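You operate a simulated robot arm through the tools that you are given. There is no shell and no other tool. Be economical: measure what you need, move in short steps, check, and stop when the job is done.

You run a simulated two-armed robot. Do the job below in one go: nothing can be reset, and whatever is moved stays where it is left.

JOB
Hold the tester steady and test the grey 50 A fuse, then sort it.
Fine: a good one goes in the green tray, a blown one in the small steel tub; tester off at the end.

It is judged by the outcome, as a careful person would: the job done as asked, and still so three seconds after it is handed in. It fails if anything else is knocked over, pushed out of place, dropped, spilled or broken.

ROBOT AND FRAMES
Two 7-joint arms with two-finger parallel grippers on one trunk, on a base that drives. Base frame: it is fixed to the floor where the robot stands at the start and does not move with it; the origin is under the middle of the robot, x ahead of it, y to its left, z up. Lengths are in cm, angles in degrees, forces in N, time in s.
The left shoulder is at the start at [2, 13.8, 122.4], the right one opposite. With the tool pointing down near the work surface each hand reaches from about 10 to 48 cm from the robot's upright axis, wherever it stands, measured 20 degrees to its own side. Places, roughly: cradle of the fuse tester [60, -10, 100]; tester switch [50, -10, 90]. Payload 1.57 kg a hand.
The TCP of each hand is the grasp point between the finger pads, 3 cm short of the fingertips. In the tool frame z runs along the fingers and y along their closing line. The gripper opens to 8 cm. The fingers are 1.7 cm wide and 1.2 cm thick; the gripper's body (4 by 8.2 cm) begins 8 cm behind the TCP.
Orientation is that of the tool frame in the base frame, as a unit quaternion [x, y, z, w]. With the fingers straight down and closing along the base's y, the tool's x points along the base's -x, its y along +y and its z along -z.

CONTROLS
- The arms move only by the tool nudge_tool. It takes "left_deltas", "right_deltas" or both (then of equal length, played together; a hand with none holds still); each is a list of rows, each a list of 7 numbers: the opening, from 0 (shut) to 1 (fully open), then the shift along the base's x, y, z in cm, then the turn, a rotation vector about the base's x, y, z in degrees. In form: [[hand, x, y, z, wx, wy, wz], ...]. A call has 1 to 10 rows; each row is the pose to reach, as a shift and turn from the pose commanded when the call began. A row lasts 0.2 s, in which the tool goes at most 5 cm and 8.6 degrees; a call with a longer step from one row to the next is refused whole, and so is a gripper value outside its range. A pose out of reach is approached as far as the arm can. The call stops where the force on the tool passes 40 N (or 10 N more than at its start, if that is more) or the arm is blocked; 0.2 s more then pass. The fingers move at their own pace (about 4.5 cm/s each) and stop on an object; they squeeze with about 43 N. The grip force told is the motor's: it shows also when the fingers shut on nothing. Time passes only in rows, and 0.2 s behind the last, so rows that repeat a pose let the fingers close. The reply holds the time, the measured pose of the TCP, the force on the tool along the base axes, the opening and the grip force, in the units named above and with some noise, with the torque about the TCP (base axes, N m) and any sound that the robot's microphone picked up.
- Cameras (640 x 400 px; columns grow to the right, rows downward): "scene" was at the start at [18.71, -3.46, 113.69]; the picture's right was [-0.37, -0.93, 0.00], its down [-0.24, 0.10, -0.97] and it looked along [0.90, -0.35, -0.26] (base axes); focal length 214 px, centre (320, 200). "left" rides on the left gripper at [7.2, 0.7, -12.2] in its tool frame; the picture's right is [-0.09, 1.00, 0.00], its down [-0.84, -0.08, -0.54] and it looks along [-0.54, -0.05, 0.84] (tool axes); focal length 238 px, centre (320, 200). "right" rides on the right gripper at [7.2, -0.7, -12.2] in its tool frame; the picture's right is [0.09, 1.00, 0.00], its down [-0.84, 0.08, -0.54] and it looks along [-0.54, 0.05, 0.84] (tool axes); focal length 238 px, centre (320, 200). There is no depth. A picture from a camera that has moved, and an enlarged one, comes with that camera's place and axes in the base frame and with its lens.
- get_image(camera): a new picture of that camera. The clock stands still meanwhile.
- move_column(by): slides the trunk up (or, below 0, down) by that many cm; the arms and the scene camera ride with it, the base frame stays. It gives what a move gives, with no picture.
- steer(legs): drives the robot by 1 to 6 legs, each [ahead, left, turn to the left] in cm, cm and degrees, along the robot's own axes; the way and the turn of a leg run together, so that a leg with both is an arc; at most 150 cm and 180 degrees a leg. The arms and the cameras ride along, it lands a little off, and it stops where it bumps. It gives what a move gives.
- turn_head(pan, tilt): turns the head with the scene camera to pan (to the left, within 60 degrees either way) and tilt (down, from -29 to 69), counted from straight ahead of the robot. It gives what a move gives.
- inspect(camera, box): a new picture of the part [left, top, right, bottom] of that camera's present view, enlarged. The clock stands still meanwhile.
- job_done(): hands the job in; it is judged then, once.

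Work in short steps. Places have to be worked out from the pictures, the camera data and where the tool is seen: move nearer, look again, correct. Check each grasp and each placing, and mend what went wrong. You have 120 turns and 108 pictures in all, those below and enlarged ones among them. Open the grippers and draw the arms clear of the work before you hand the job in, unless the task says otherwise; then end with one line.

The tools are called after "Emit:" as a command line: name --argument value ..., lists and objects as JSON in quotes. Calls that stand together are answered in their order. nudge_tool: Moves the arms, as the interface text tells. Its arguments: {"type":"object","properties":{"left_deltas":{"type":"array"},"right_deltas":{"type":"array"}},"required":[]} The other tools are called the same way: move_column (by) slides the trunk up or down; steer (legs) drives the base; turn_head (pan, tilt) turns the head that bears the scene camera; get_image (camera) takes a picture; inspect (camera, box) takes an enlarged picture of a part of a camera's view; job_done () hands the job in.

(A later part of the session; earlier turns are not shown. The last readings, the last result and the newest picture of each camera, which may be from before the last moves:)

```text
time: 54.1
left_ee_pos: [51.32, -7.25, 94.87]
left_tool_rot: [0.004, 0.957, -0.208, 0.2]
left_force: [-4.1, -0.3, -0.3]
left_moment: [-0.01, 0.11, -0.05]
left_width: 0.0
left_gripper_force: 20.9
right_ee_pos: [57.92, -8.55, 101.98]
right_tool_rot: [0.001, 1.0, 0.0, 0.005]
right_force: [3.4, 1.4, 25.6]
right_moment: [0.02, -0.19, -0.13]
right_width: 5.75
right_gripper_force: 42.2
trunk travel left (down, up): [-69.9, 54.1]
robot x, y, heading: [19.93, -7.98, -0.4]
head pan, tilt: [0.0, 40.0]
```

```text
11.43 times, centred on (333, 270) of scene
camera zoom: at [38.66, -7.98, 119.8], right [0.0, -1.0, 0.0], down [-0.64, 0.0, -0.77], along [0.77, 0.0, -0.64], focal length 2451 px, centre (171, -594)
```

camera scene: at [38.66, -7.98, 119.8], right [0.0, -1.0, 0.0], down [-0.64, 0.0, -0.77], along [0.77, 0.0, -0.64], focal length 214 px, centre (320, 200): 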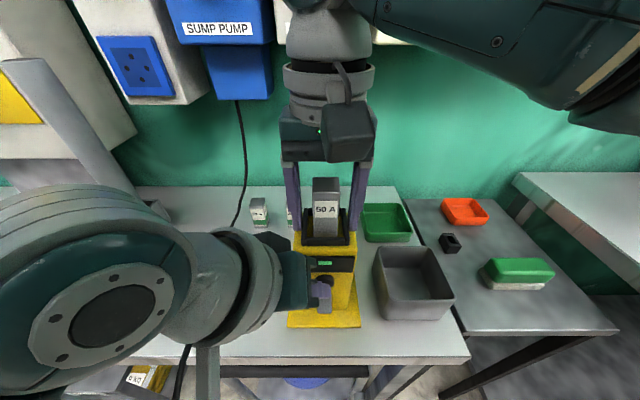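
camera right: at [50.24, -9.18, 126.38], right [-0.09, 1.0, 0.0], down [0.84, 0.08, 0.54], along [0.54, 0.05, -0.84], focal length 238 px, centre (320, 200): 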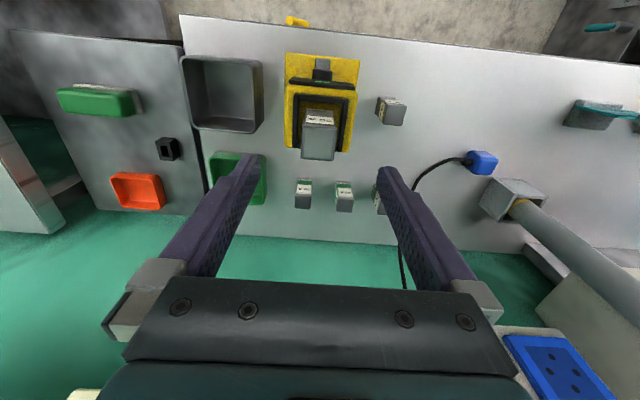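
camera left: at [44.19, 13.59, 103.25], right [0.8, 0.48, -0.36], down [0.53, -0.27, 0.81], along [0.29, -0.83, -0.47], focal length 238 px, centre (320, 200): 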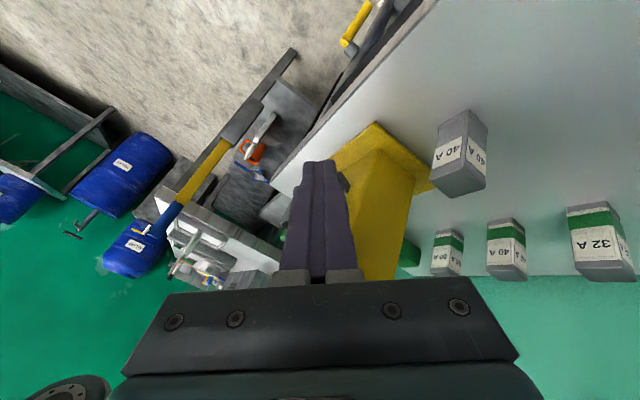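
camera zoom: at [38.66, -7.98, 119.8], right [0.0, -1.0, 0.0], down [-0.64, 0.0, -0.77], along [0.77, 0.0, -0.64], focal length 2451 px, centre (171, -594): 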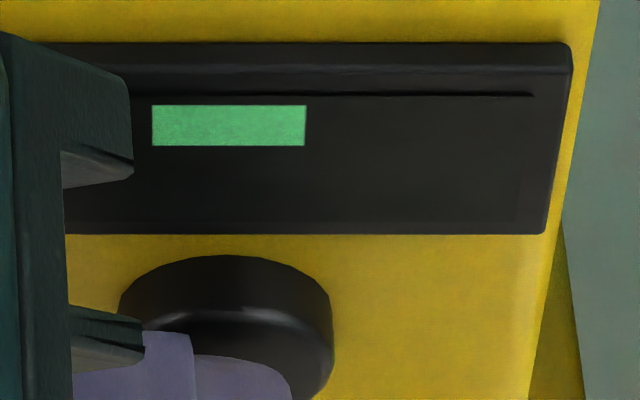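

The patch has no text. Next I'll try the grey block vertically. I'll back off the button, bring the tip above the block between it and the button, and press down gently.

Emit:
nudge_tool --left_deltas '[[0, -1.5, 0, 0, 0, 0, 0], [0, -1.8, 0, -1.5, 0, 0, 0], [0, -1.8, 0, -2.6, 0, 0, 0], [0, -0.8, 0, -2.6, 0, 0, 0], [0, -0.2, 0, -2.6, 0, 0, 0], [0, 0.1, 0, -2.6, 0, 0, 0]]'

Emit:
inspect --camera "scene" --box '[290, 240, 370, 330]'

```text
time: 55.5
left_ee_pos: [51.72, -7.29, 92.37]
left_tool_rot: [0.004, 0.957, -0.208, 0.201]
left_force: [-1.6, -0.2, -1.2]
left_moment: [-0.03, 0.04, -0.02]
left_width: 0.0
left_gripper_force: 21.6
right_ee_pos: [57.75, -8.61, 101.9]
right_tool_rot: [0.001, 1.0, 0.0, 0.003]
right_force: [0.7, 1.0, 27.4]
right_moment: [-0.08, 0.17, -0.03]
right_width: 5.77
right_gripper_force: 42.5
trunk travel left (down, up): [-69.9, 54.1]
robot x, y, heading: [20.07, -7.83, -0.1]
head pan, tilt: [0.0, 40.0]
```

```text
4.44 times, centred on (330, 285) of scene
camera zoom: at [38.68, -7.98, 119.81], right [0.0, -1.0, 0.0], down [-0.64, 0.0, -0.77], along [0.77, 0.0, -0.64], focal length 953 px, centre (276, -178)
```

zoom: 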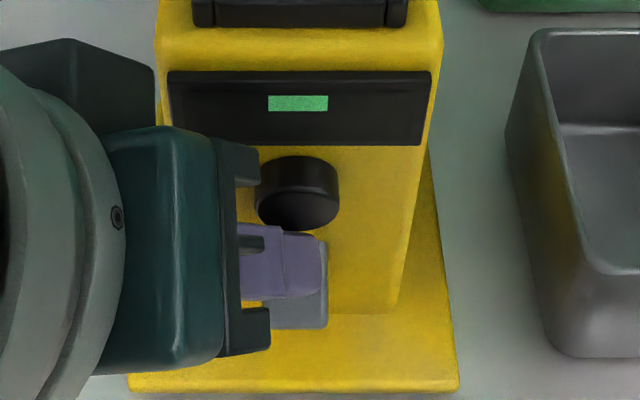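

I'm in position with no load. Now I'll press down in fine steps.

Emit:
nudge_tool --left_deltas '[[0, 0, 0, -0.5, 0, 0, 0], [0, 0, 0, -0.9, 0, 0, 0], [0, 0, 0, -1.2, 0, 0, 0], [0, 0, 0, -1.5, 0, 0, 0], [0, 0, 0, -1.7, 0, 0, 0]]'

Emit:
inspect --camera "scene" --box '[290, 240, 370, 330]'

```text
time: 56.7
left_ee_pos: [51.72, -7.42, 90.68]
left_tool_rot: [0.003, 0.957, -0.209, 0.204]
left_force: [-7.0, 3.6, 15.5]
left_moment: [0.05, -0.12, 0.05]
left_width: 0.02
left_gripper_force: 21.4
right_ee_pos: [57.77, -8.56, 102.01]
right_tool_rot: [-0.001, 1.0, 0.0, 0.005]
right_force: [2.2, -2.0, 25.4]
right_moment: [0.29, 0.45, 0.33]
right_width: 5.75
right_gripper_force: 43.2
trunk travel left (down, up): [-69.9, 54.1]
robot x, y, heading: [20.17, -8.14, 0.1]
head pan, tilt: [0.0, 40.0]
```

```text
4.44 times, centred on (330, 285) of scene
camera zoom: at [38.66, -7.95, 119.83], right [0.0, -1.0, 0.0], down [-0.64, 0.0, -0.77], along [0.77, 0.0, -0.64], focal length 953 px, centre (276, -178)
```

zoom: 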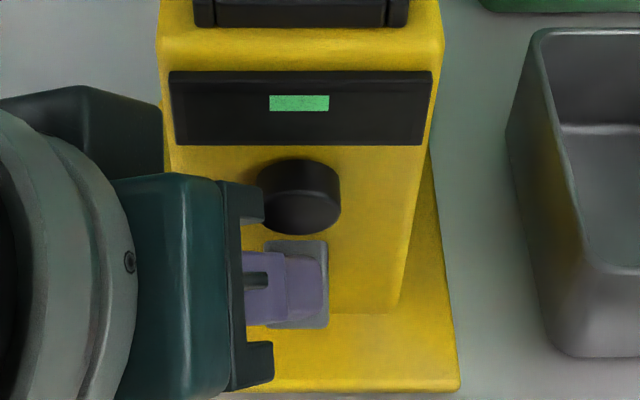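

The block doesn't slide down under 15 N. I'll back off, go underneath it, and try an upward push.

Emit:
nudge_tool --left_deltas '[[0, 0, 0, 0.8, 0, 0, 0], [0, -2, 0, 0.8, 0, 0, 0], [0, -3, 0, -1.5, 0, 0, 0], [0, -3, 0, -3.6, 0, 0, 0], [0, -1.5, 0, -3.6, 0, 0, 0], [0, -0.9, 0, -3.6, 0, 0, 0], [0, -0.4, 0, -3.6, 0, 0, 0]]'

Emit:
inspect --camera "scene" --box '[290, 240, 370, 330]'

```text
time: 58.3
left_ee_pos: [51.07, -7.51, 86.87]
left_tool_rot: [0.004, 0.958, -0.208, 0.2]
left_force: [-4.5, -1.0, -0.6]
left_moment: [0.0, 0.01, 0.0]
left_width: 0.0
left_gripper_force: 21.5
right_ee_pos: [57.83, -8.53, 101.91]
right_tool_rot: [0.0, 1.0, 0.001, 0.004]
right_force: [1.8, 1.3, 30.0]
right_moment: [-0.21, 0.89, 0.05]
right_width: 5.75
right_gripper_force: 43.0
trunk travel left (down, up): [-69.9, 54.1]
robot x, y, heading: [20.33, -8.23, -0.0]
head pan, tilt: [0.0, 40.0]
```

```text
4.44 times, centred on (330, 285) of scene
camera zoom: at [38.66, -7.98, 119.8], right [0.0, -1.0, 0.0], down [-0.64, 0.0, -0.77], along [0.77, 0.0, -0.64], focal length 953 px, centre (276, -178)
```

zoom: 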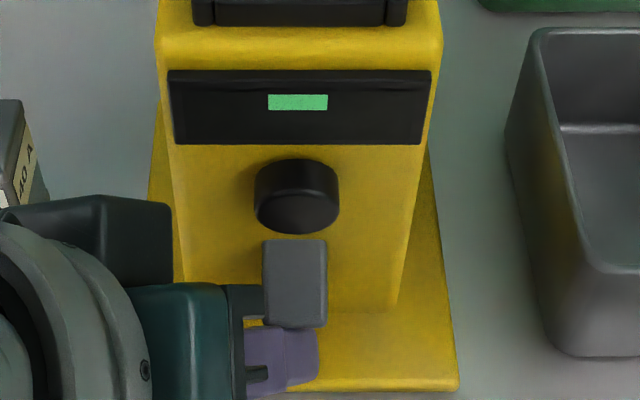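

The tip is now at or under the block's lower edge. I'll push upward gently.

Emit:
nudge_tool --left_deltas '[[0, 0.1, 0, 0.4, 0, 0, 0], [0, 0.1, 0, 0.8, 0, 0, 0], [0, 0.1, 0, 1.2, 0, 0, 0], [0, 0.1, 0, 1.6, 0, 0, 0]]'

Emit:
inspect --camera "scene" --box '[290, 240, 370, 330]'

```text
time: 59.3
left_ee_pos: [50.73, -7.39, 88.33]
left_tool_rot: [0.004, 0.959, -0.207, 0.194]
left_force: [-29.3, -3.7, -8.4]
left_moment: [-0.02, 0.26, -0.27]
left_width: 0.0
left_gripper_force: 21.4
right_ee_pos: [57.75, -8.64, 102.05]
right_tool_rot: [0.001, 1.0, 0.001, 0.007]
right_force: [19.7, 3.9, 28.5]
right_moment: [-0.26, -0.22, -0.73]
right_width: 5.75
right_gripper_force: 42.9
trunk travel left (down, up): [-69.9, 54.1]
robot x, y, heading: [19.93, -8.06, 0.3]
head pan, tilt: [0.0, 40.0]
```

```text
4.44 times, centred on (330, 285) of scene
camera zoom: at [38.48, -8.0, 119.75], right [0.0, -1.0, 0.0], down [-0.64, 0.0, -0.77], along [0.77, 0.0, -0.64], focal length 953 px, centre (276, -178)
```

zoom: 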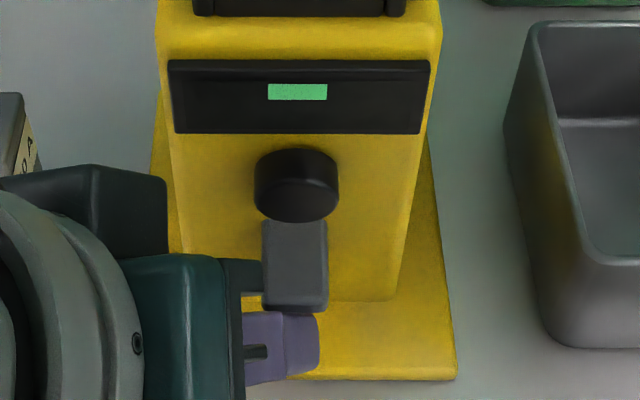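

The block is rigid: my tip just slid over it. So the black button is the only moving control. I'll back off and check that the fuse is properly seated, in case it isn't making contact.

Emit:
nudge_tool --left_deltas '[[0, -1.5, 0, 0, 0, 0, 0], [0, -3.5, 1, 1, 0, 0, 0], [0, -4, 5, 4, 0, 0, 0], [0, -4, 8, 6, 0, 0, 0]]'

Emit:
inspect --camera "scene" --box '[280, 165, 370, 275]'

Emit:
inspect --camera "right" --box '[240, 90, 400, 220]'

```text
refused: row 3 steps farther than a row can; nothing moved
```

```text
3.64 times, centred on (325, 220) of scene
camera zoom: at [38.48, -8.0, 119.75], right [0.0, -1.0, 0.0], down [-0.64, 0.0, -0.77], along [0.77, 0.0, -0.64], focal length 780 px, centre (302, 127)
```

zoom: 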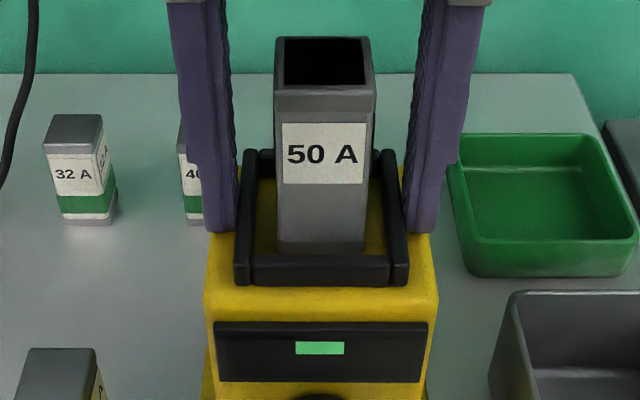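

```text
3.08 times, centred on (320, 155) of right
camera zoom: at [50.5, -9.42, 114.19], right [-0.09, 1.0, 0.0], down [0.83, 0.07, 0.55], along [0.55, 0.05, -0.83], focal length 733 px, centre (320, 338)
```

zoom: 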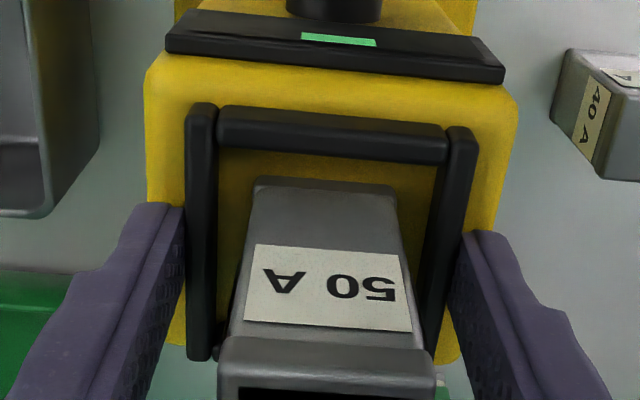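

The fuse is well seated. To see whether the button latches, I'll return the left camera to the exact viewpoint used after the second click and compare the button's depth and the display.

Emit:
nudge_tool --left_deltas '[[0, -1.5, 0, 0, 0, 0, 0], [0, -3.7, 1, 1, 0, 0, 0], [0, -3.7, 4.5, 2, 0, 0, 0], [0, -3.7, 8, 3, 0, 0, 0], [0, -3.7, 10.9, 3, 0, 0, 0], [0, -3.7, 10.9, 3, 0, 0, 0]]'

Emit:
inspect --camera "left" --box '[160, 130, 280, 290]'

```text
time: 60.7
left_ee_pos: [47.66, 3.7, 91.51]
left_tool_rot: [0.005, 0.957, -0.209, 0.203]
left_force: [0.2, 0.0, 0.6]
left_moment: [-0.04, -0.05, 0.0]
left_width: 0.02
left_gripper_force: 21.4
right_ee_pos: [57.8, -8.68, 101.96]
right_tool_rot: [0.0, 1.0, 0.0, 0.004]
right_force: [4.0, 0.3, 21.2]
right_moment: [-0.12, 0.55, 0.06]
right_width: 5.76
right_gripper_force: 43.4
trunk travel left (down, up): [-69.9, 54.1]
robot x, y, heading: [20.05, -7.83, -0.1]
head pan, tilt: [0.0, 40.0]
```

```text
2.50 times, centred on (220, 210) of left
camera zoom: at [36.56, 8.71, 98.69], right [0.18, 0.92, -0.36], down [0.55, 0.21, 0.81], along [0.81, -0.34, -0.47], focal length 596 px, centre (570, 175)
```

zoom: 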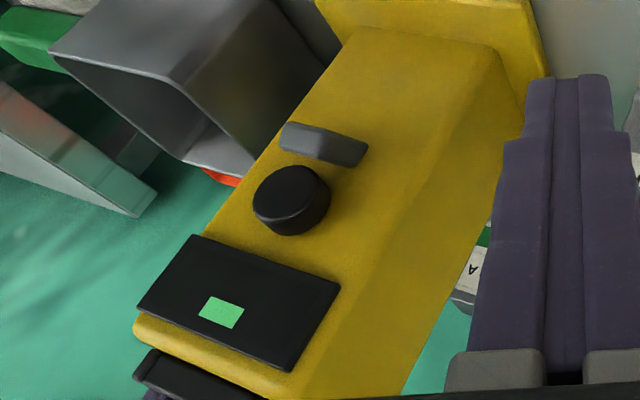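

The grey block has moved: it's a lever, and the upward push flipped it. I'll look at the tester from the head camera.

Emit:
inspect --camera "scene" --box '[280, 165, 370, 325]'

Emit:
inspect --camera "left" --box '[190, 160, 250, 240]'

```text
2.50 times, centred on (325, 245) of scene
camera zoom: at [38.71, -7.98, 119.81], right [0.0, -1.0, 0.0], down [-0.64, 0.0, -0.77], along [0.77, 0.0, -0.64], focal length 536 px, centre (308, 88)
```

zoom: 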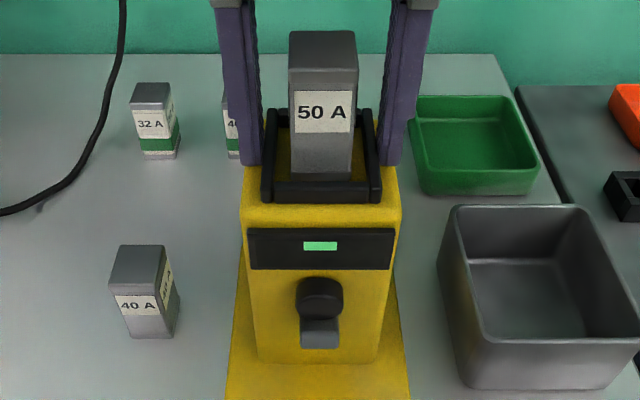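

```text
5.00 times, centred on (220, 200) of left
camera zoom: at [36.56, 8.71, 98.69], right [0.18, 0.92, -0.36], down [0.55, 0.21, 0.81], along [0.81, -0.34, -0.47], focal length 1192 px, centre (820, 200)
```

zoom: 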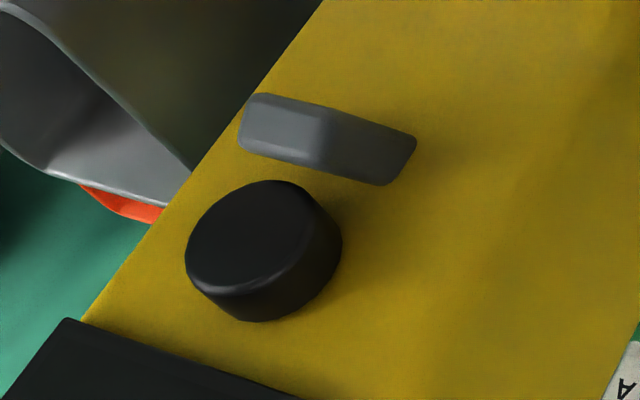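

The lever is now up, presumably on, and it explains why the test button did nothing before. I'll press the black button again with the lever up, staying slightly higher to clear it.

Emit:
nudge_tool --left_deltas '[[0, 0, -2, 2.5, 0, 0, 0], [0, 0, -5, 4.2, 0, 0, 0], [0, 0, -8.5, 4.2, 0, 0, 0], [0, 0.5, -11, 4.2, 0, 0, 0], [0, 2.4, -11, 4.2, 0, 0, 0], [0, 3.0, -11, 4.2, 0, 0, 0], [0, 3.4, -11, 4.2, 0, 0, 0], [0, 3.7, -11, 4.2, 0, 0, 0], [0, 3.8, -11, 4.2, 0, 0, 0]]'

Emit:
inspect --camera "scene" --box '[280, 225, 370, 325]'

```text
time: 62.7
left_ee_pos: [51.36, -7.49, 95.8]
left_tool_rot: [0.005, 0.957, -0.209, 0.201]
left_force: [-3.4, -0.6, -0.1]
left_moment: [-0.04, 0.07, -0.06]
left_width: 0.0
left_gripper_force: 21.6
right_ee_pos: [57.85, -8.69, 101.89]
right_tool_rot: [0.001, 1.0, 0.0, 0.004]
right_force: [5.5, 0.5, 22.6]
right_moment: [-0.12, 0.84, -0.01]
right_width: 5.77
right_gripper_force: 42.8
trunk travel left (down, up): [-69.9, 54.1]
robot x, y, heading: [19.73, -7.79, -0.0]
head pan, tilt: [0.0, 40.0]
heard: click
```

```text
4.00 times, centred on (325, 275) of scene
camera zoom: at [38.68, -7.99, 119.8], right [0.0, -1.0, 0.0], down [-0.64, 0.0, -0.77], along [0.77, 0.0, -0.64], focal length 858 px, centre (300, -100)
```

zoom: 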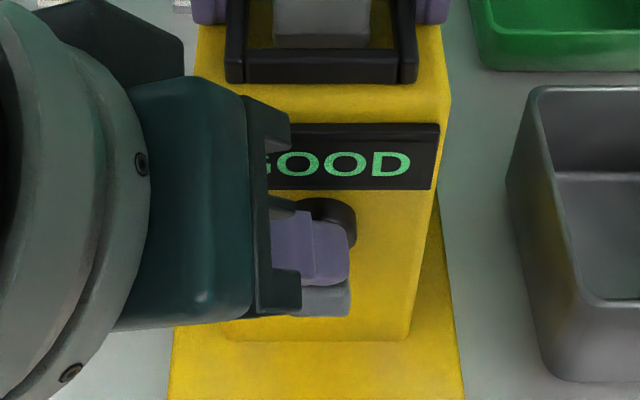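

The display reads "GOOD". I'll back off and push the lever back down with the fingertip to switch the tester off, keeping the tester held.

Emit:
nudge_tool --left_deltas '[[0, -0.5, 0, 0, 0, 0, 0], [0, -1.0, 0, 0, 0, 0, 0], [0, -0.9, 0, -1.5, 0, 0, 0], [0, -0.8, 0, -2.5, 0, 0, 0], [0, -0.7, 0, -3.5, 0, 0, 0], [0, -0.7, 0, -4.3, 0, 0, 0], [0, -0.7, 0, -5.0, 0, 0, 0], [0, -0.8, 0, -5.7, 0, 0, 0]]'

Emit:
inspect --camera "scene" --box '[280, 225, 370, 325]'

```text
time: 64.5
left_ee_pos: [50.79, -7.36, 90.24]
left_tool_rot: [0.004, 0.956, -0.209, 0.204]
left_force: [-6.9, 4.4, 16.6]
left_moment: [0.11, -0.1, 0.08]
left_width: 0.01
left_gripper_force: 21.0
right_ee_pos: [57.78, -8.69, 101.91]
right_tool_rot: [0.001, 1.0, -0.001, 0.004]
right_force: [5.6, -3.5, 18.1]
right_moment: [0.45, -0.1, 0.06]
right_width: 5.77
right_gripper_force: 43.1
trunk travel left (down, up): [-69.9, 54.1]
robot x, y, heading: [20.24, -8.03, -0.1]
head pan, tilt: [0.0, 40.0]
```

```text
4.00 times, centred on (325, 275) of scene
camera zoom: at [38.68, -7.95, 119.84], right [0.0, -1.0, 0.0], down [-0.64, 0.0, -0.77], along [0.77, 0.0, -0.64], focal length 858 px, centre (300, -100)
```

zoom: 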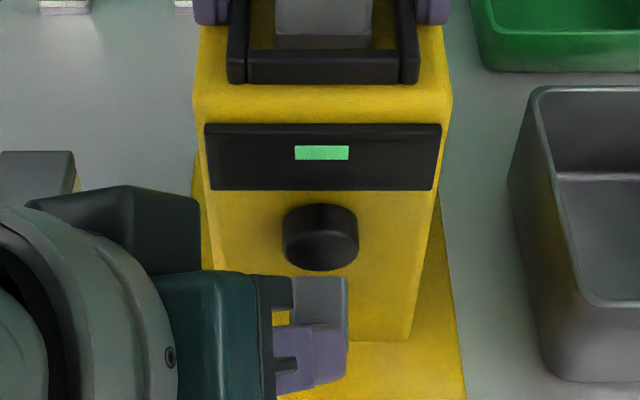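

The lever looks down again. I'll withdraw straight back, without lifting against it, and check from the left camera.

Emit:
nudge_tool --left_deltas '[[0, 0, 0, -0.6, 0, 0, 0], [0, -1.5, 0, -0.6, 0, 0, 0], [0, -3.2, 1, 0, 0, 0, 0], [0, -3.2, 4.5, 1, 0, 0, 0], [0, -3.2, 8, 1.2, 0, 0, 0], [0, -3.2, 11, 1.2, 0, 0, 0]]'

Emit:
inspect --camera "left" --box '[160, 130, 280, 290]'

```text
time: 64.8
left_ee_pos: [50.71, -7.46, 90.23]
left_tool_rot: [0.004, 0.956, -0.21, 0.206]
left_force: [-12.6, 9.9, 24.4]
left_moment: [0.19, -0.1, 0.18]
left_width: 0.0
left_gripper_force: 20.9
right_ee_pos: [57.94, -8.7, 102.06]
right_tool_rot: [0.0, 1.0, -0.001, 0.005]
right_force: [5.2, -4.4, 10.7]
right_moment: [0.31, 0.86, 0.57]
right_width: 5.76
right_gripper_force: 43.0
trunk travel left (down, up): [-69.9, 54.1]
robot x, y, heading: [20.1, -7.85, 0.3]
head pan, tilt: [0.0, 40.0]
stopped in row 1 (left hand): the force on the tool passed its limit at 48 N (the readings are from after the stop); the commanded pose is now the measured one
```

```text
2.50 times, centred on (220, 210) of left
camera zoom: at [39.48, -2.36, 97.15], right [0.18, 0.91, -0.36], down [0.55, 0.22, 0.81], along [0.82, -0.34, -0.46], focal length 596 px, centre (570, 175)
```

zoom: 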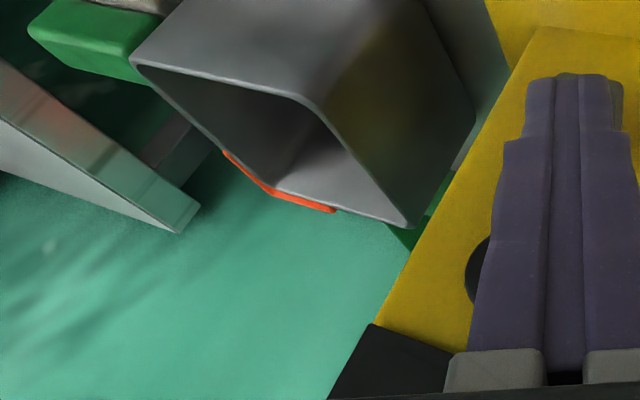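

The fingertip is resting on the lever, so I'll back away along −x and look.

Emit:
nudge_tool --left_deltas '[[0, -1.2, 0, 0.1, 0, 0, 0], [0, -3, 0, 0.3, 0, 0, 0], [0, -3.3, 3.5, 0.8, 0, 0, 0], [0, -3.3, 7.5, 1.2, 0, 0, 0], [0, -3.3, 11, 1.2, 0, 0, 0], [0, -3.3, 11, 1.2, 0, 0, 0]]'

Emit:
inspect --camera "left" --box '[160, 130, 280, 290]'

Emit:
inspect --camera "scene" --box '[260, 165, 390, 335]'

```text
time: 66.2
left_ee_pos: [47.51, 3.49, 91.32]
left_tool_rot: [0.004, 0.956, -0.21, 0.205]
left_force: [-0.4, -0.1, -0.1]
left_moment: [0.02, 0.01, -0.03]
left_width: 0.02
left_gripper_force: 21.5
right_ee_pos: [57.87, -8.52, 101.94]
right_tool_rot: [0.0, 1.0, 0.0, 0.005]
right_force: [-1.0, 2.0, 26.5]
right_moment: [0.46, 0.63, -0.04]
right_width: 5.74
right_gripper_force: 42.6
trunk travel left (down, up): [-69.9, 54.1]
robot x, y, heading: [20.35, -8.09, 0.0]
head pan, tilt: [0.0, 40.0]
```

```text
2.50 times, centred on (220, 210) of left
camera zoom: at [36.27, 8.53, 98.32], right [0.18, 0.91, -0.36], down [0.55, 0.21, 0.81], along [0.82, -0.34, -0.46], focal length 596 px, centre (570, 175)
```

zoom: 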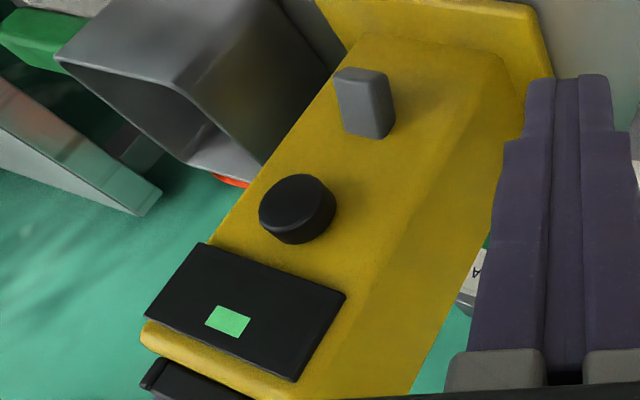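

```text
2.35 times, centred on (325, 250) of scene
camera zoom: at [38.64, -7.95, 119.81], right [0.0, -1.0, 0.0], down [-0.64, 0.0, -0.77], along [0.77, 0.0, -0.64], focal length 505 px, centre (308, 82)
```

zoom: 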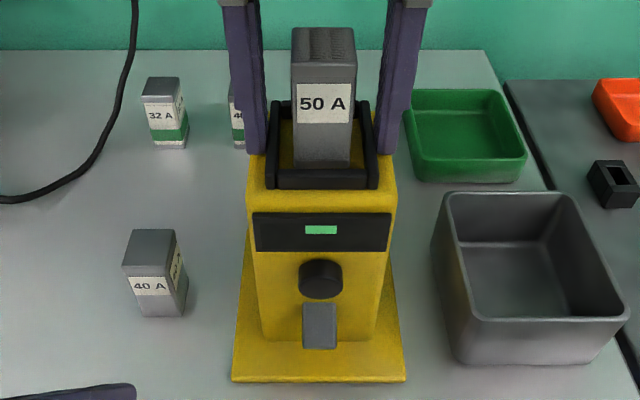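

The lever is back in its starting position and the display is idle, so the tester is off, and the fuse tested GOOD. Now I'll release the frame with the right hand, rise to fuse-gripping height, and look before closing.

Emit:
nudge_tool --right_deltas '[[0.6, -0.1, 0, 0.3, 0, 0, 0], [1, -0.1, 0, 0.3, 0, 0, 0], [1, -0.1, 0, 0.3, 0, 0, 0], [1, -0.1, 0, 0.3, 0, 0, 0], [1, -0.2, 0, 2, 0, 0, 0], [1, -0.2, 0, 3.7, 0, 0, 0], [1, -0.2, 0, 3.7, 0, 0, 0]]'

Emit:
inspect --camera "right" --box '[220, 80, 420, 240]'

Emit:
inspect --camera "scene" --box '[260, 130, 390, 335]'

```text
time: 67.8
left_ee_pos: [47.24, 3.36, 91.26]
left_tool_rot: [0.003, 0.956, -0.209, 0.205]
left_force: [0.6, 0.4, 0.2]
left_moment: [-0.01, 0.02, 0.0]
left_width: 0.0
left_gripper_force: 21.1
right_ee_pos: [57.54, -8.83, 105.58]
right_tool_rot: [0.0, 1.0, -0.001, 0.005]
right_force: [-0.8, -1.1, -0.6]
right_moment: [0.01, 0.01, 0.05]
right_width: 8.0
right_gripper_force: 0.1
trunk travel left (down, up): [-69.9, 54.1]
robot x, y, heading: [19.99, -7.7, 0.0]
head pan, tilt: [0.0, 40.0]
```

```text
2.50 times, centred on (320, 160) of right
camera zoom: at [50.2, -9.46, 117.85], right [-0.09, 1.0, 0.0], down [0.83, 0.08, 0.55], along [0.55, 0.05, -0.84], focal length 596 px, centre (320, 300)
```

zoom: 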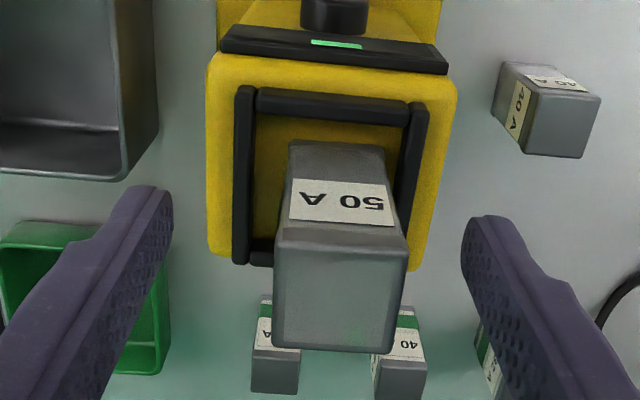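

```text
1.95 times, centred on (325, 232) of scene
camera zoom: at [38.53, -7.98, 119.76], right [0.0, -1.0, 0.0], down [-0.64, 0.0, -0.77], along [0.77, 0.0, -0.64], focal length 418 px, centre (310, 137)
```

zoom: 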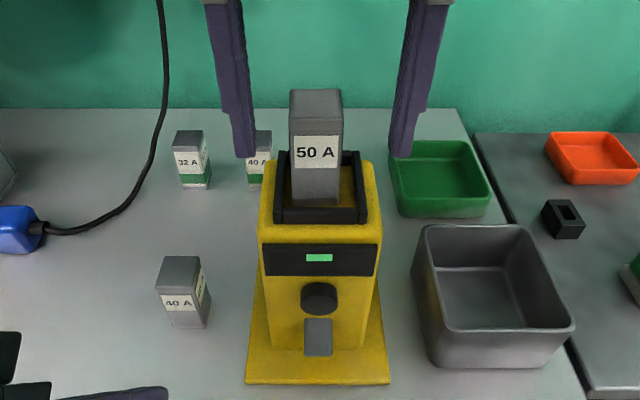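

Released cleanly. The fuse top is at y≈−8.3 while the hand is at −8.8. I'll centre on it, close, and lift slightly.

Emit:
nudge_tool --right_deltas '[[1, 0.2, 0.45, 0, 0, 0, 0], [0.2, 0.2, 0.45, 0, 0, 0, 0], [0.2, 0.2, 0.45, 0, 0, 0, 0], [0.2, 0.2, 0.45, 0, 0, 0, 0], [0.2, 0.2, 0.45, 0, 0, 0, 0], [0.2, 0.2, 0.45, 0, 0, 0, 0], [0.2, 0.2, 0.45, 2, 0, 0, 0], [0.2, 0.2, 0.45, 5, 0, 0, 0]]'

Emit:
turn_head --pan 0 --tilt 69

Emit:
get_image --camera "scene"

```text
time: 69.7
left_ee_pos: [47.23, 3.38, 91.35]
left_tool_rot: [0.004, 0.956, -0.21, 0.204]
left_force: [0.4, 0.8, -0.4]
left_moment: [0.03, 0.01, 0.0]
left_width: 0.0
left_gripper_force: 20.6
right_ee_pos: [57.7, -8.32, 110.67]
right_tool_rot: [0.001, 1.0, -0.002, 0.003]
right_force: [0.2, -0.7, -0.6]
right_moment: [-0.01, 0.0, 0.01]
right_width: 2.94
right_gripper_force: 38.8
trunk travel left (down, up): [-69.9, 54.1]
robot x, y, heading: [19.7, -8.19, -0.3]
head pan, tilt: [0.0, 40.0]
```

```text
time: 70.6
left_ee_pos: [47.22, 3.35, 91.4]
left_tool_rot: [0.005, 0.956, -0.21, 0.204]
left_force: [0.0, 0.0, 0.6]
left_moment: [0.02, 0.02, -0.03]
left_width: 0.0
left_gripper_force: 21.8
right_ee_pos: [57.75, -8.3, 110.53]
right_tool_rot: [0.001, 1.0, 0.0, 0.003]
right_force: [-0.3, 0.2, -1.0]
right_moment: [-0.01, -0.02, 0.01]
right_width: 2.97
right_gripper_force: 39.4
trunk travel left (down, up): [-69.9, 54.1]
robot x, y, heading: [20.08, -7.56, -0.1]
head pan, tilt: [0.0, 68.8]
```

```text
24 pictures are left
camera scene: at [35.62, -7.97, 116.15], right [0.0, -1.0, 0.0], down [-0.93, 0.0, -0.36], along [0.36, 0.0, -0.93], focal length 214 px, centre (320, 200)
```

scene: 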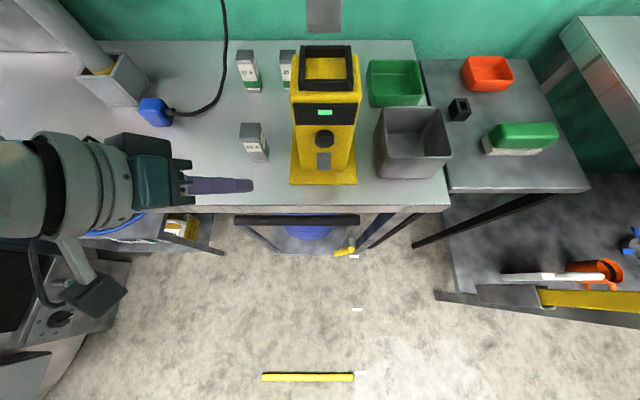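

The fuse is held and clear of the cradle, and nothing moved. The green tray's centre is about (73.7, −23.5), too far for now. I'll raise the left hand clear first, then shift the base right.

Emit:
nudge_tool --left_deltas '[[0, 0, 2, 3, 0, 0, 0], [0, 0, 4, 7, 0, 0, 0], [0, 0, 6, 11, 0, 0, 0], [0, 0, 8, 15, 0, 0, 0], [0, 0, 8, 15, 0, 0, 0]]' --right_deltas '[[0.2, 0, 0, 0.3, 0, 0, 0], [0.2, 0, 0, 0.6, 0, 0, 0], [0.2, 0, 0, 1, 0, 0, 0], [0.2, 0, 0, 1, 0, 0, 0], [0.2, 0, 0, 1, 0, 0, 0]]'

Emit:
steer --legs '[[0, -8, 0]]'

```text
time: 71.8
left_ee_pos: [47.14, 11.4, 106.28]
left_tool_rot: [0.004, 0.956, -0.21, 0.205]
left_force: [0.2, -1.3, 0.1]
left_moment: [0.03, 0.0, -0.02]
left_width: 0.0
left_gripper_force: 21.4
right_ee_pos: [57.62, -8.31, 111.71]
right_tool_rot: [0.001, 1.0, -0.001, 0.004]
right_force: [0.3, 0.3, -1.5]
right_moment: [-0.03, 0.01, 0.0]
right_width: 2.96
right_gripper_force: 39.6
trunk travel left (down, up): [-69.9, 54.1]
robot x, y, heading: [19.86, -7.65, -0.0]
head pan, tilt: [0.0, 68.8]
```

```text
time: 72.8
left_ee_pos: [47.14, 3.31, 106.19]
left_tool_rot: [0.005, 0.956, -0.21, 0.204]
left_force: [0.1, 0.3, -0.3]
left_moment: [0.02, 0.03, -0.01]
left_width: 0.0
left_gripper_force: 21.6
right_ee_pos: [57.65, -16.32, 111.55]
right_tool_rot: [0.0, 1.0, -0.001, 0.003]
right_force: [0.8, -0.2, -1.2]
right_moment: [0.01, 0.0, 0.01]
right_width: 2.95
right_gripper_force: 38.9
trunk travel left (down, up): [-69.9, 54.1]
robot x, y, heading: [20.04, -16.24, -0.3]
head pan, tilt: [0.0, 68.8]
```

Now I'll extend the right hand toward the tray, staying high over the tub, to see how far it reaches.

Emit:
nudge_tool --right_deltas '[[0.2, 3, -2, -1, 0, 0, 0], [0.2, 6, -4, -3, 0, 0, 0], [0.2, 9, -6, -5, 0, 0, 0], [0.2, 12, -7, -7, 0, 0, 0], [0.2, 14.5, -7, -8, 0, 0, 0], [0.2, 14.5, -7, -8, 0, 0, 0]]'

Emit:
get_image --camera "right"

```text
time: 74.2
left_ee_pos: [47.23, 3.42, 106.04]
left_tool_rot: [0.004, 0.956, -0.211, 0.204]
left_force: [-0.2, 1.0, -0.4]
left_moment: [-0.03, 0.0, 0.03]
left_width: 0.0
left_gripper_force: 21.5
right_ee_pos: [66.5, -24.43, 104.79]
right_tool_rot: [0.0, 1.0, -0.001, 0.003]
right_force: [0.7, 0.2, -1.5]
right_moment: [-0.02, 0.02, -0.04]
right_width: 2.95
right_gripper_force: 39.7
right hand out of reach, approached as far as the arm can: row 3, 4, 5, 6
trunk travel left (down, up): [-69.9, 54.1]
robot x, y, heading: [19.96, -16.04, 0.2]
head pan, tilt: [0.0, 68.8]
```

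```text
23 pictures are left
camera right: at [59.23, -25.17, 116.94], right [-0.09, 1.0, 0.0], down [0.83, 0.08, 0.55], along [0.55, 0.05, -0.84], focal length 238 px, centre (320, 200)
```

right: 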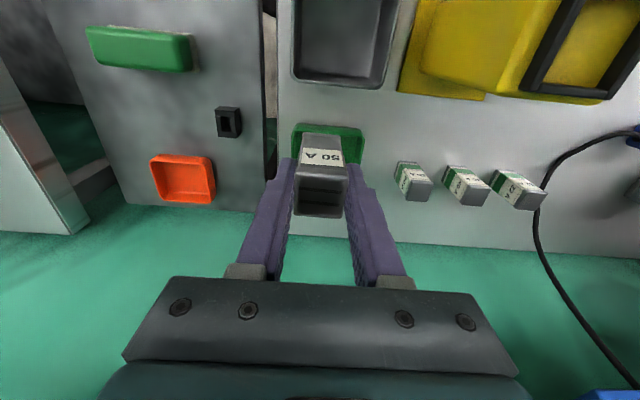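

It reaches x≈66.5 with the tool vertical. The tray spans x≈67.7–77, y≈−27.8 to −18.8. A 20° forward tilt gains reach and is still under the fuse's tipping angle, so I'll tilt and extend while high.

Emit:
nudge_tool --right_deltas '[[0.2, 0.8, 0.4, 0, 0, -7, 0], [0.2, 2, 0.8, 0, 0, -14, 0], [0.2, 3.7, 1.1, 0, 0, -20, 0], [0.2, 3.7, 1.1, 0, 0, -20, 0]]'

Emit:
get_image --camera "right"

```text
time: 75.2
left_ee_pos: [47.13, 3.38, 106.28]
left_tool_rot: [0.005, 0.956, -0.211, 0.204]
left_force: [0.1, -0.3, 0.2]
left_moment: [-0.01, 0.01, -0.04]
left_width: 0.01
left_gripper_force: 21.1
right_ee_pos: [70.09, -23.28, 104.83]
right_tool_rot: [0.001, 0.984, 0.0, 0.178]
right_force: [-0.7, -0.1, -1.5]
right_moment: [-0.01, 0.0, -0.05]
right_width: 2.93
right_gripper_force: 39.3
trunk travel left (down, up): [-69.9, 54.1]
robot x, y, heading: [19.9, -16.09, 0.0]
head pan, tilt: [0.0, 68.8]
```

```text
22 pictures are left
camera right: at [59.11, -24.07, 113.79], right [-0.08, 1.0, -0.03], down [0.59, 0.08, 0.8], along [0.8, 0.05, -0.6], focal length 238 px, centre (320, 200)
```

right: 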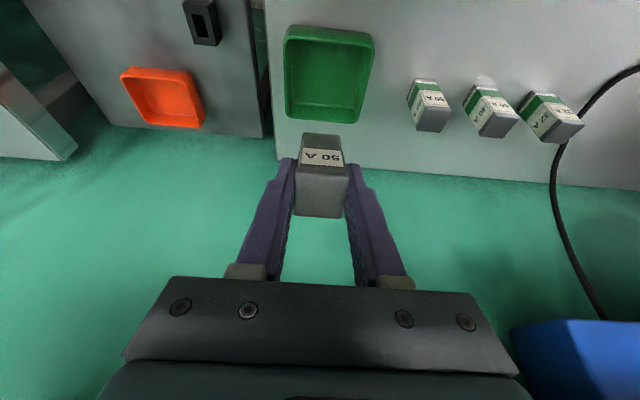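

The tray is centred at (72.6, −23.3), and the fuse's foot, about 2.3 cm ahead of the TCP, is right over it. I'll lower 10 cm.

Emit:
nudge_tool --right_deltas '[[0.2, 0, 0, -3, 0, 0, 0], [0.2, 0, 0, -6, 0, 0, 0], [0.2, 0, 0, -9, 0, 0, 0], [0.2, 0, 0, -10, 0, 0, 0], [0.2, 0, 0, -10, 0, 0, 0]]'

Emit:
get_image --camera "right"

Emit:
turn_head --pan 0 --tilt 40

Emit:
get_image --camera "scene"

```text
time: 76.4
left_ee_pos: [47.33, 3.39, 106.22]
left_tool_rot: [0.005, 0.956, -0.21, 0.204]
left_force: [0.6, 0.3, 0.5]
left_moment: [-0.01, 0.01, -0.02]
left_width: 0.01
left_gripper_force: 21.2
right_ee_pos: [69.92, -23.34, 94.94]
right_tool_rot: [0.001, 0.984, 0.0, 0.177]
right_force: [-0.3, -0.8, -1.2]
right_moment: [0.01, 0.03, -0.01]
right_width: 2.97
right_gripper_force: 39.2
trunk travel left (down, up): [-69.9, 54.1]
robot x, y, heading: [20.18, -15.81, -0.1]
head pan, tilt: [0.0, 68.8]
```

```text
21 pictures are left
camera right: at [59.09, -24.07, 103.86], right [-0.09, 1.0, -0.03], down [0.6, 0.08, 0.8], along [0.8, 0.05, -0.6], focal length 238 px, centre (320, 200)
```

right: 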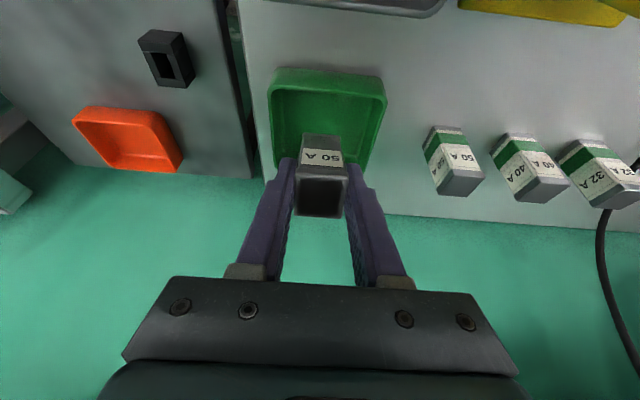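

```text
time: 77.4
left_ee_pos: [47.25, 3.33, 106.26]
left_tool_rot: [0.005, 0.956, -0.21, 0.205]
left_force: [0.7, 0.2, -0.4]
left_moment: [0.02, -0.01, -0.02]
left_width: 0.0
left_gripper_force: 21.4
right_ee_pos: [70.14, -23.33, 94.85]
right_tool_rot: [0.001, 0.984, -0.001, 0.177]
right_force: [-0.4, -0.8, -0.3]
right_moment: [0.02, 0.0, -0.01]
right_width: 2.94
right_gripper_force: 39.3
trunk travel left (down, up): [-69.9, 54.1]
robot x, y, heading: [20.36, -15.98, -0.3]
head pan, tilt: [0.0, 40.0]
```

```text
20 pictures are left
camera scene: at [38.51, -16.08, 119.75], right [0.0, -1.0, 0.0], down [-0.64, 0.0, -0.77], along [0.77, 0.0, -0.64], focal length 214 px, centre (320, 200)
```

scene: 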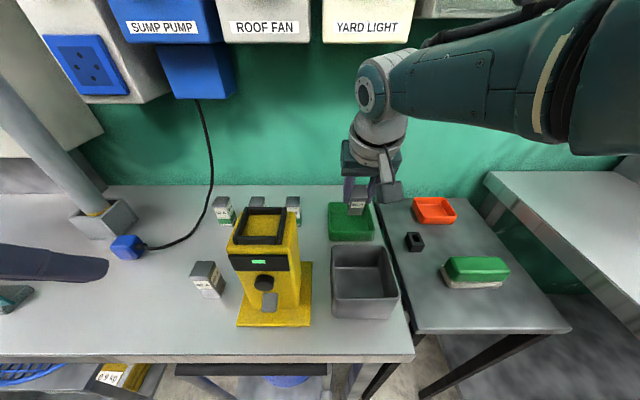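

The arm reaches, but at 20° the fuse would be marginal for standing when released. Lowering the trunk 12 cm will let me hold it more upright, so I'll raise the hand first to compensate.

Emit:
nudge_tool --right_deltas '[[0.2, 0, 0, 3, 0, 0, 0], [0.2, 0, 0, 6, 0, 0, 0], [0.2, 0, 0, 9, 0, 0, 0], [0.2, 0, 0, 10, 0, 0, 0]]'

Emit:
move_column --by -12

Emit:
nudge_tool --right_deltas '[[0.2, 0.4, 0, 0, 0, 4, 0], [0.2, 0.8, 0, 0, 0, 8, 0], [0.2, 1.2, 0, 0, 0, 12, 0], [0.2, 1.6, 0, 0, 0, 15, 0], [0.2, 1.6, 0, 0, 0, 15, 0]]'

Emit:
get_image --camera "right"

```text
time: 78.4
left_ee_pos: [47.31, 3.38, 106.29]
left_tool_rot: [0.005, 0.956, -0.21, 0.204]
left_force: [1.3, -0.1, 0.9]
left_moment: [0.02, 0.02, -0.02]
left_width: 0.0
left_gripper_force: 20.7
right_ee_pos: [69.99, -23.31, 104.96]
right_tool_rot: [0.002, 0.984, -0.002, 0.176]
right_force: [-0.7, 0.4, -1.7]
right_moment: [0.04, 0.05, 0.0]
right_width: 2.95
right_gripper_force: 40.0
trunk travel left (down, up): [-69.9, 54.1]
robot x, y, heading: [19.89, -15.86, -0.4]
head pan, tilt: [0.0, 40.0]
```

```text
time: 79.9
left_ee_pos: [47.2, 3.36, 94.17]
left_tool_rot: [0.004, 0.956, -0.21, 0.205]
left_force: [0.5, -0.1, -0.3]
left_moment: [-0.02, -0.02, -0.01]
left_width: 0.01
left_gripper_force: 21.6
right_ee_pos: [69.97, -23.41, 92.96]
right_tool_rot: [0.001, 0.984, -0.001, 0.178]
right_force: [0.6, 0.6, -0.2]
right_moment: [0.0, 0.01, -0.02]
right_width: 2.93
right_gripper_force: 38.9
trunk travel left (down, up): [-57.9, 66.1]
robot x, y, heading: [19.89, -16.41, -0.1]
head pan, tilt: [0.0, 40.0]
```

```text
time: 81.1
left_ee_pos: [47.25, 3.38, 94.23]
left_tool_rot: [0.005, 0.956, -0.211, 0.203]
left_force: [0.8, 0.4, -0.7]
left_moment: [0.01, -0.02, -0.03]
left_width: 0.0
left_gripper_force: 21.7
right_ee_pos: [68.17, -24.12, 93.29]
right_tool_rot: [0.001, 0.999, -0.001, 0.047]
right_force: [-0.1, 0.0, -1.2]
right_moment: [-0.02, 0.01, 0.01]
right_width: 2.94
right_gripper_force: 38.7
right hand out of reach, approached as far as the arm can: row 3, 4, 5
trunk travel left (down, up): [-57.9, 66.1]
robot x, y, heading: [20.25, -16.11, -0.3]
head pan, tilt: [0.0, 40.0]
```

```text
19 pictures are left
camera right: at [59.99, -24.91, 104.73], right [-0.09, 1.0, -0.01], down [0.78, 0.08, 0.62], along [0.62, 0.05, -0.79], focal length 238 px, centre (320, 200)
```

right: 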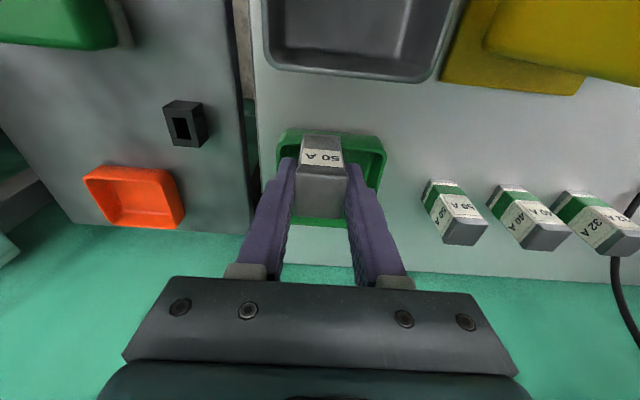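

At 5° tilt the limit is x≈68.2, too close to the tray's front wall. A 12° tilt at x≈69.4 puts the foot safely inside and still settles upright.

Emit:
nudge_tool --right_deltas '[[0.2, 0.6, 0.3, 0.2, 0, -4, 0], [0.2, 1.3, 0.6, 0.2, 0, -8, 0], [0.2, 1.5, 0.6, 0.2, 0, -8, 0]]'

Emit:
inspect --camera "scene" --box '[300, 100, 420, 260]'

```text
time: 81.9
left_ee_pos: [47.19, 3.44, 94.25]
left_tool_rot: [0.005, 0.956, -0.211, 0.204]
left_force: [1.2, 0.8, -0.2]
left_moment: [-0.05, 0.02, 0.01]
left_width: 0.01
left_gripper_force: 21.3
right_ee_pos: [69.76, -23.43, 93.43]
right_tool_rot: [0.001, 0.993, -0.002, 0.117]
right_force: [-0.7, 0.3, -0.7]
right_moment: [0.0, -0.04, 0.01]
right_width: 2.92
right_gripper_force: 39.3
trunk travel left (down, up): [-57.9, 66.1]
robot x, y, heading: [20.31, -16.3, -0.2]
head pan, tilt: [0.0, 40.0]
```

```text
2.50 times, centred on (360, 180) of scene
camera zoom: at [38.51, -16.07, 107.76], right [0.0, -1.0, 0.0], down [-0.64, 0.0, -0.77], along [0.77, 0.0, -0.64], focal length 536 px, centre (220, 250)
```

zoom: 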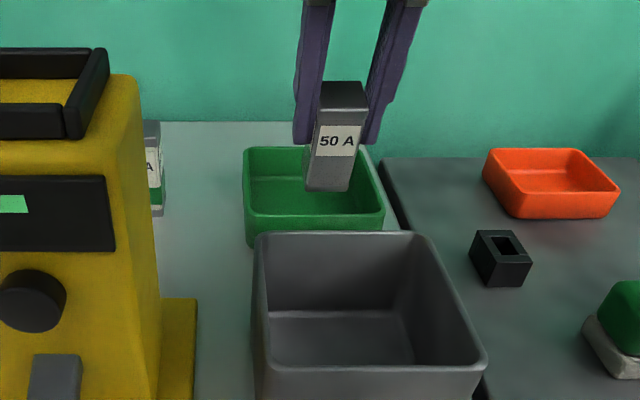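

The fuse is over the tray interior with its foot at x≈71.3. I'll lower it gently until it touches the tray floor.

Emit:
nudge_tool --right_deltas '[[0.2, 0, 0, -1.2, 0, 0, 0], [0.2, 0, 0, -2.4, 0, 0, 0], [0.2, 0, 0, -3.1, 0, 0, 0], [0.2, 0, 0, -3.5, 0, 0, 0]]'

Emit:
inspect --camera "scene" --box '[300, 100, 420, 260]'

```text
time: 82.9
left_ee_pos: [47.28, 3.43, 94.25]
left_tool_rot: [0.004, 0.956, -0.21, 0.204]
left_force: [0.0, -1.0, 0.0]
left_moment: [-0.04, 0.0, -0.02]
left_width: 0.0
left_gripper_force: 21.6
right_ee_pos: [69.79, -23.45, 89.97]
right_tool_rot: [0.001, 0.993, -0.001, 0.117]
right_force: [1.3, -0.6, -1.7]
right_moment: [0.01, 0.04, 0.01]
right_width: 2.95
right_gripper_force: 39.2
trunk travel left (down, up): [-57.9, 66.1]
robot x, y, heading: [20.11, -16.1, 0.1]
head pan, tilt: [0.0, 40.0]
```

```text
2.50 times, centred on (360, 180) of scene
camera zoom: at [38.51, -16.08, 107.76], right [0.0, -1.0, 0.0], down [-0.64, 0.0, -0.77], along [0.77, 0.0, -0.64], focal length 536 px, centre (220, 250)
```

zoom: 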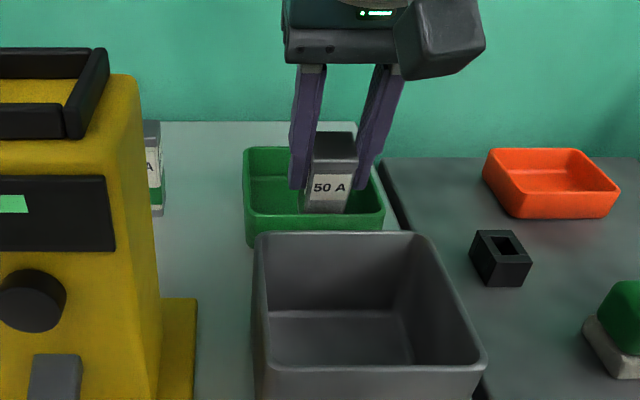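

There's no contact yet, so I'll go down a little more in fine steps.

Emit:
nudge_tool --right_deltas '[[0.2, 0, 0, -0.2, 0, 0, 0], [0.2, 0, 0, -0.4, 0, 0, 0], [0.2, 0, 0, -0.6, 0, 0, 0]]'

```text
time: 83.7
left_ee_pos: [47.17, 3.36, 94.25]
left_tool_rot: [0.005, 0.956, -0.21, 0.204]
left_force: [-1.2, 0.3, 0.5]
left_moment: [0.02, -0.05, -0.01]
left_width: 0.0
left_gripper_force: 21.2
right_ee_pos: [69.72, -23.46, 89.31]
right_tool_rot: [0.001, 0.993, -0.001, 0.117]
right_force: [0.2, -0.1, -1.2]
right_moment: [0.0, 0.02, 0.03]
right_width: 2.95
right_gripper_force: 39.3
trunk travel left (down, up): [-57.9, 66.1]
robot x, y, heading: [19.62, -15.77, -0.1]
head pan, tilt: [0.0, 40.0]
```

Emit:
nudge_tool --right_deltas '[[0.2, 0, 0, -0.2, 0, 0, 0], [0.2, 0, 0, -0.4, 0, 0, 0], [0.2, 0, 0, -0.5, 0, 0, 0]]'

```text
time: 84.5
left_ee_pos: [47.28, 3.26, 94.34]
left_tool_rot: [0.004, 0.956, -0.211, 0.204]
left_force: [0.0, 0.7, -0.6]
left_moment: [0.02, -0.02, 0.02]
left_width: 0.0
left_gripper_force: 21.2
right_ee_pos: [69.88, -23.47, 89.11]
right_tool_rot: [0.0, 0.993, -0.001, 0.119]
right_force: [-8.9, -0.9, 24.2]
right_moment: [-0.01, 0.5, 0.0]
right_width: 2.95
right_gripper_force: 38.8
trunk travel left (down, up): [-57.9, 66.1]
robot x, y, heading: [19.95, -15.88, 0.0]
head pan, tilt: [0.0, 40.0]
```

It's in contact with the tray floor. I'll ease up 0.3 cm to unload, then open moderately, since the fingers are between the tray walls.

Emit:
nudge_tool --right_deltas '[[0.2, 0, 0, 0.3, 0, 0, 0], [0.2, 0, 0, 0.3, 0, 0, 0], [0.5, 0, 0, 0.3, 0, 0, 0], [0.5, 0, 0, 0.3, 0, 0, 0], [0.5, 0, 0, 0.3, 0, 0, 0]]'

Emit:
inspect --camera "scene" --box '[300, 100, 420, 260]'

```text
time: 85.7
left_ee_pos: [47.29, 3.4, 94.32]
left_tool_rot: [0.004, 0.956, -0.21, 0.204]
left_force: [-0.1, 0.0, -0.5]
left_moment: [-0.02, -0.02, -0.01]
left_width: 0.01
left_gripper_force: 20.9
right_ee_pos: [69.73, -23.6, 89.22]
right_tool_rot: [0.001, 0.993, -0.002, 0.117]
right_force: [0.3, 0.1, 0.3]
right_moment: [-0.01, 0.02, 0.0]
right_width: 4.0
right_gripper_force: 0.1
trunk travel left (down, up): [-57.9, 66.1]
robot x, y, heading: [20.31, -16.01, -0.2]
head pan, tilt: [0.0, 40.0]
```

```text
2.50 times, centred on (360, 180) of scene
camera zoom: at [38.52, -16.08, 107.76], right [0.0, -1.0, 0.0], down [-0.64, 0.0, -0.77], along [0.77, 0.0, -0.64], focal length 536 px, centre (220, 250)
```

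zoom: 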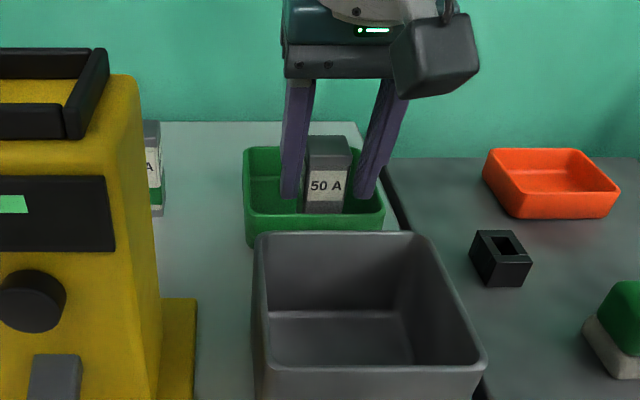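

The fuse stands upright in the green tray. I'll lift the right hand straight up along the tool axis, then draw back.

Emit:
nudge_tool --right_deltas '[[0.5, -0.5, 0, 2.5, 0, 0, 0], [0.5, -1.2, 0, 6, 0, 0, 0], [0.5, -2, 0, 10, 0, 0, 0], [0.7, -3, 0, 13, 0, 0, 0], [0.8, -6, 0, 15, 0, 0, 0], [0.8, -10, -1, 16, 0, 0, 0], [0.8, -14, -2, 16, 0, 0, 0]]'

Emit:
get_image --camera "scene"

```text
time: 87.3
left_ee_pos: [47.12, 3.36, 94.33]
left_tool_rot: [0.005, 0.956, -0.211, 0.204]
left_force: [-0.7, 0.2, -0.8]
left_moment: [-0.02, -0.02, -0.02]
left_width: 0.0
left_gripper_force: 20.8
right_ee_pos: [55.62, -25.85, 105.16]
right_tool_rot: [0.002, 0.993, -0.002, 0.116]
right_force: [0.0, 0.9, -0.1]
right_moment: [0.02, -0.04, 0.01]
right_width: 6.38
right_gripper_force: 0.1
right hand out of reach, approached as far as the arm can: row 5
trunk travel left (down, up): [-57.9, 66.1]
robot x, y, heading: [19.93, -16.03, 0.1]
head pan, tilt: [0.0, 40.0]
```

```text
15 pictures are left
camera scene: at [38.5, -16.1, 107.76], right [0.0, -1.0, 0.0], down [-0.64, 0.0, -0.77], along [0.77, 0.0, -0.64], focal length 214 px, centre (320, 200)
```

scene: 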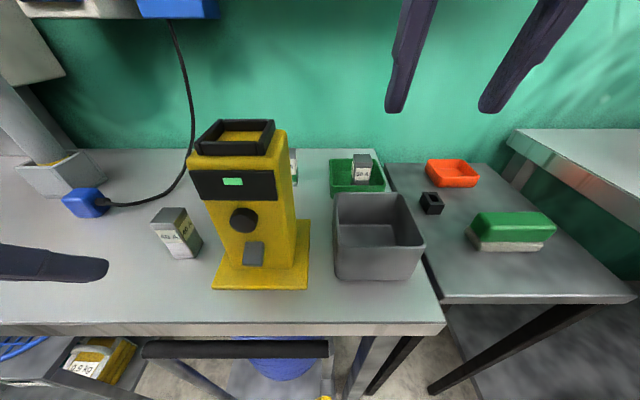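

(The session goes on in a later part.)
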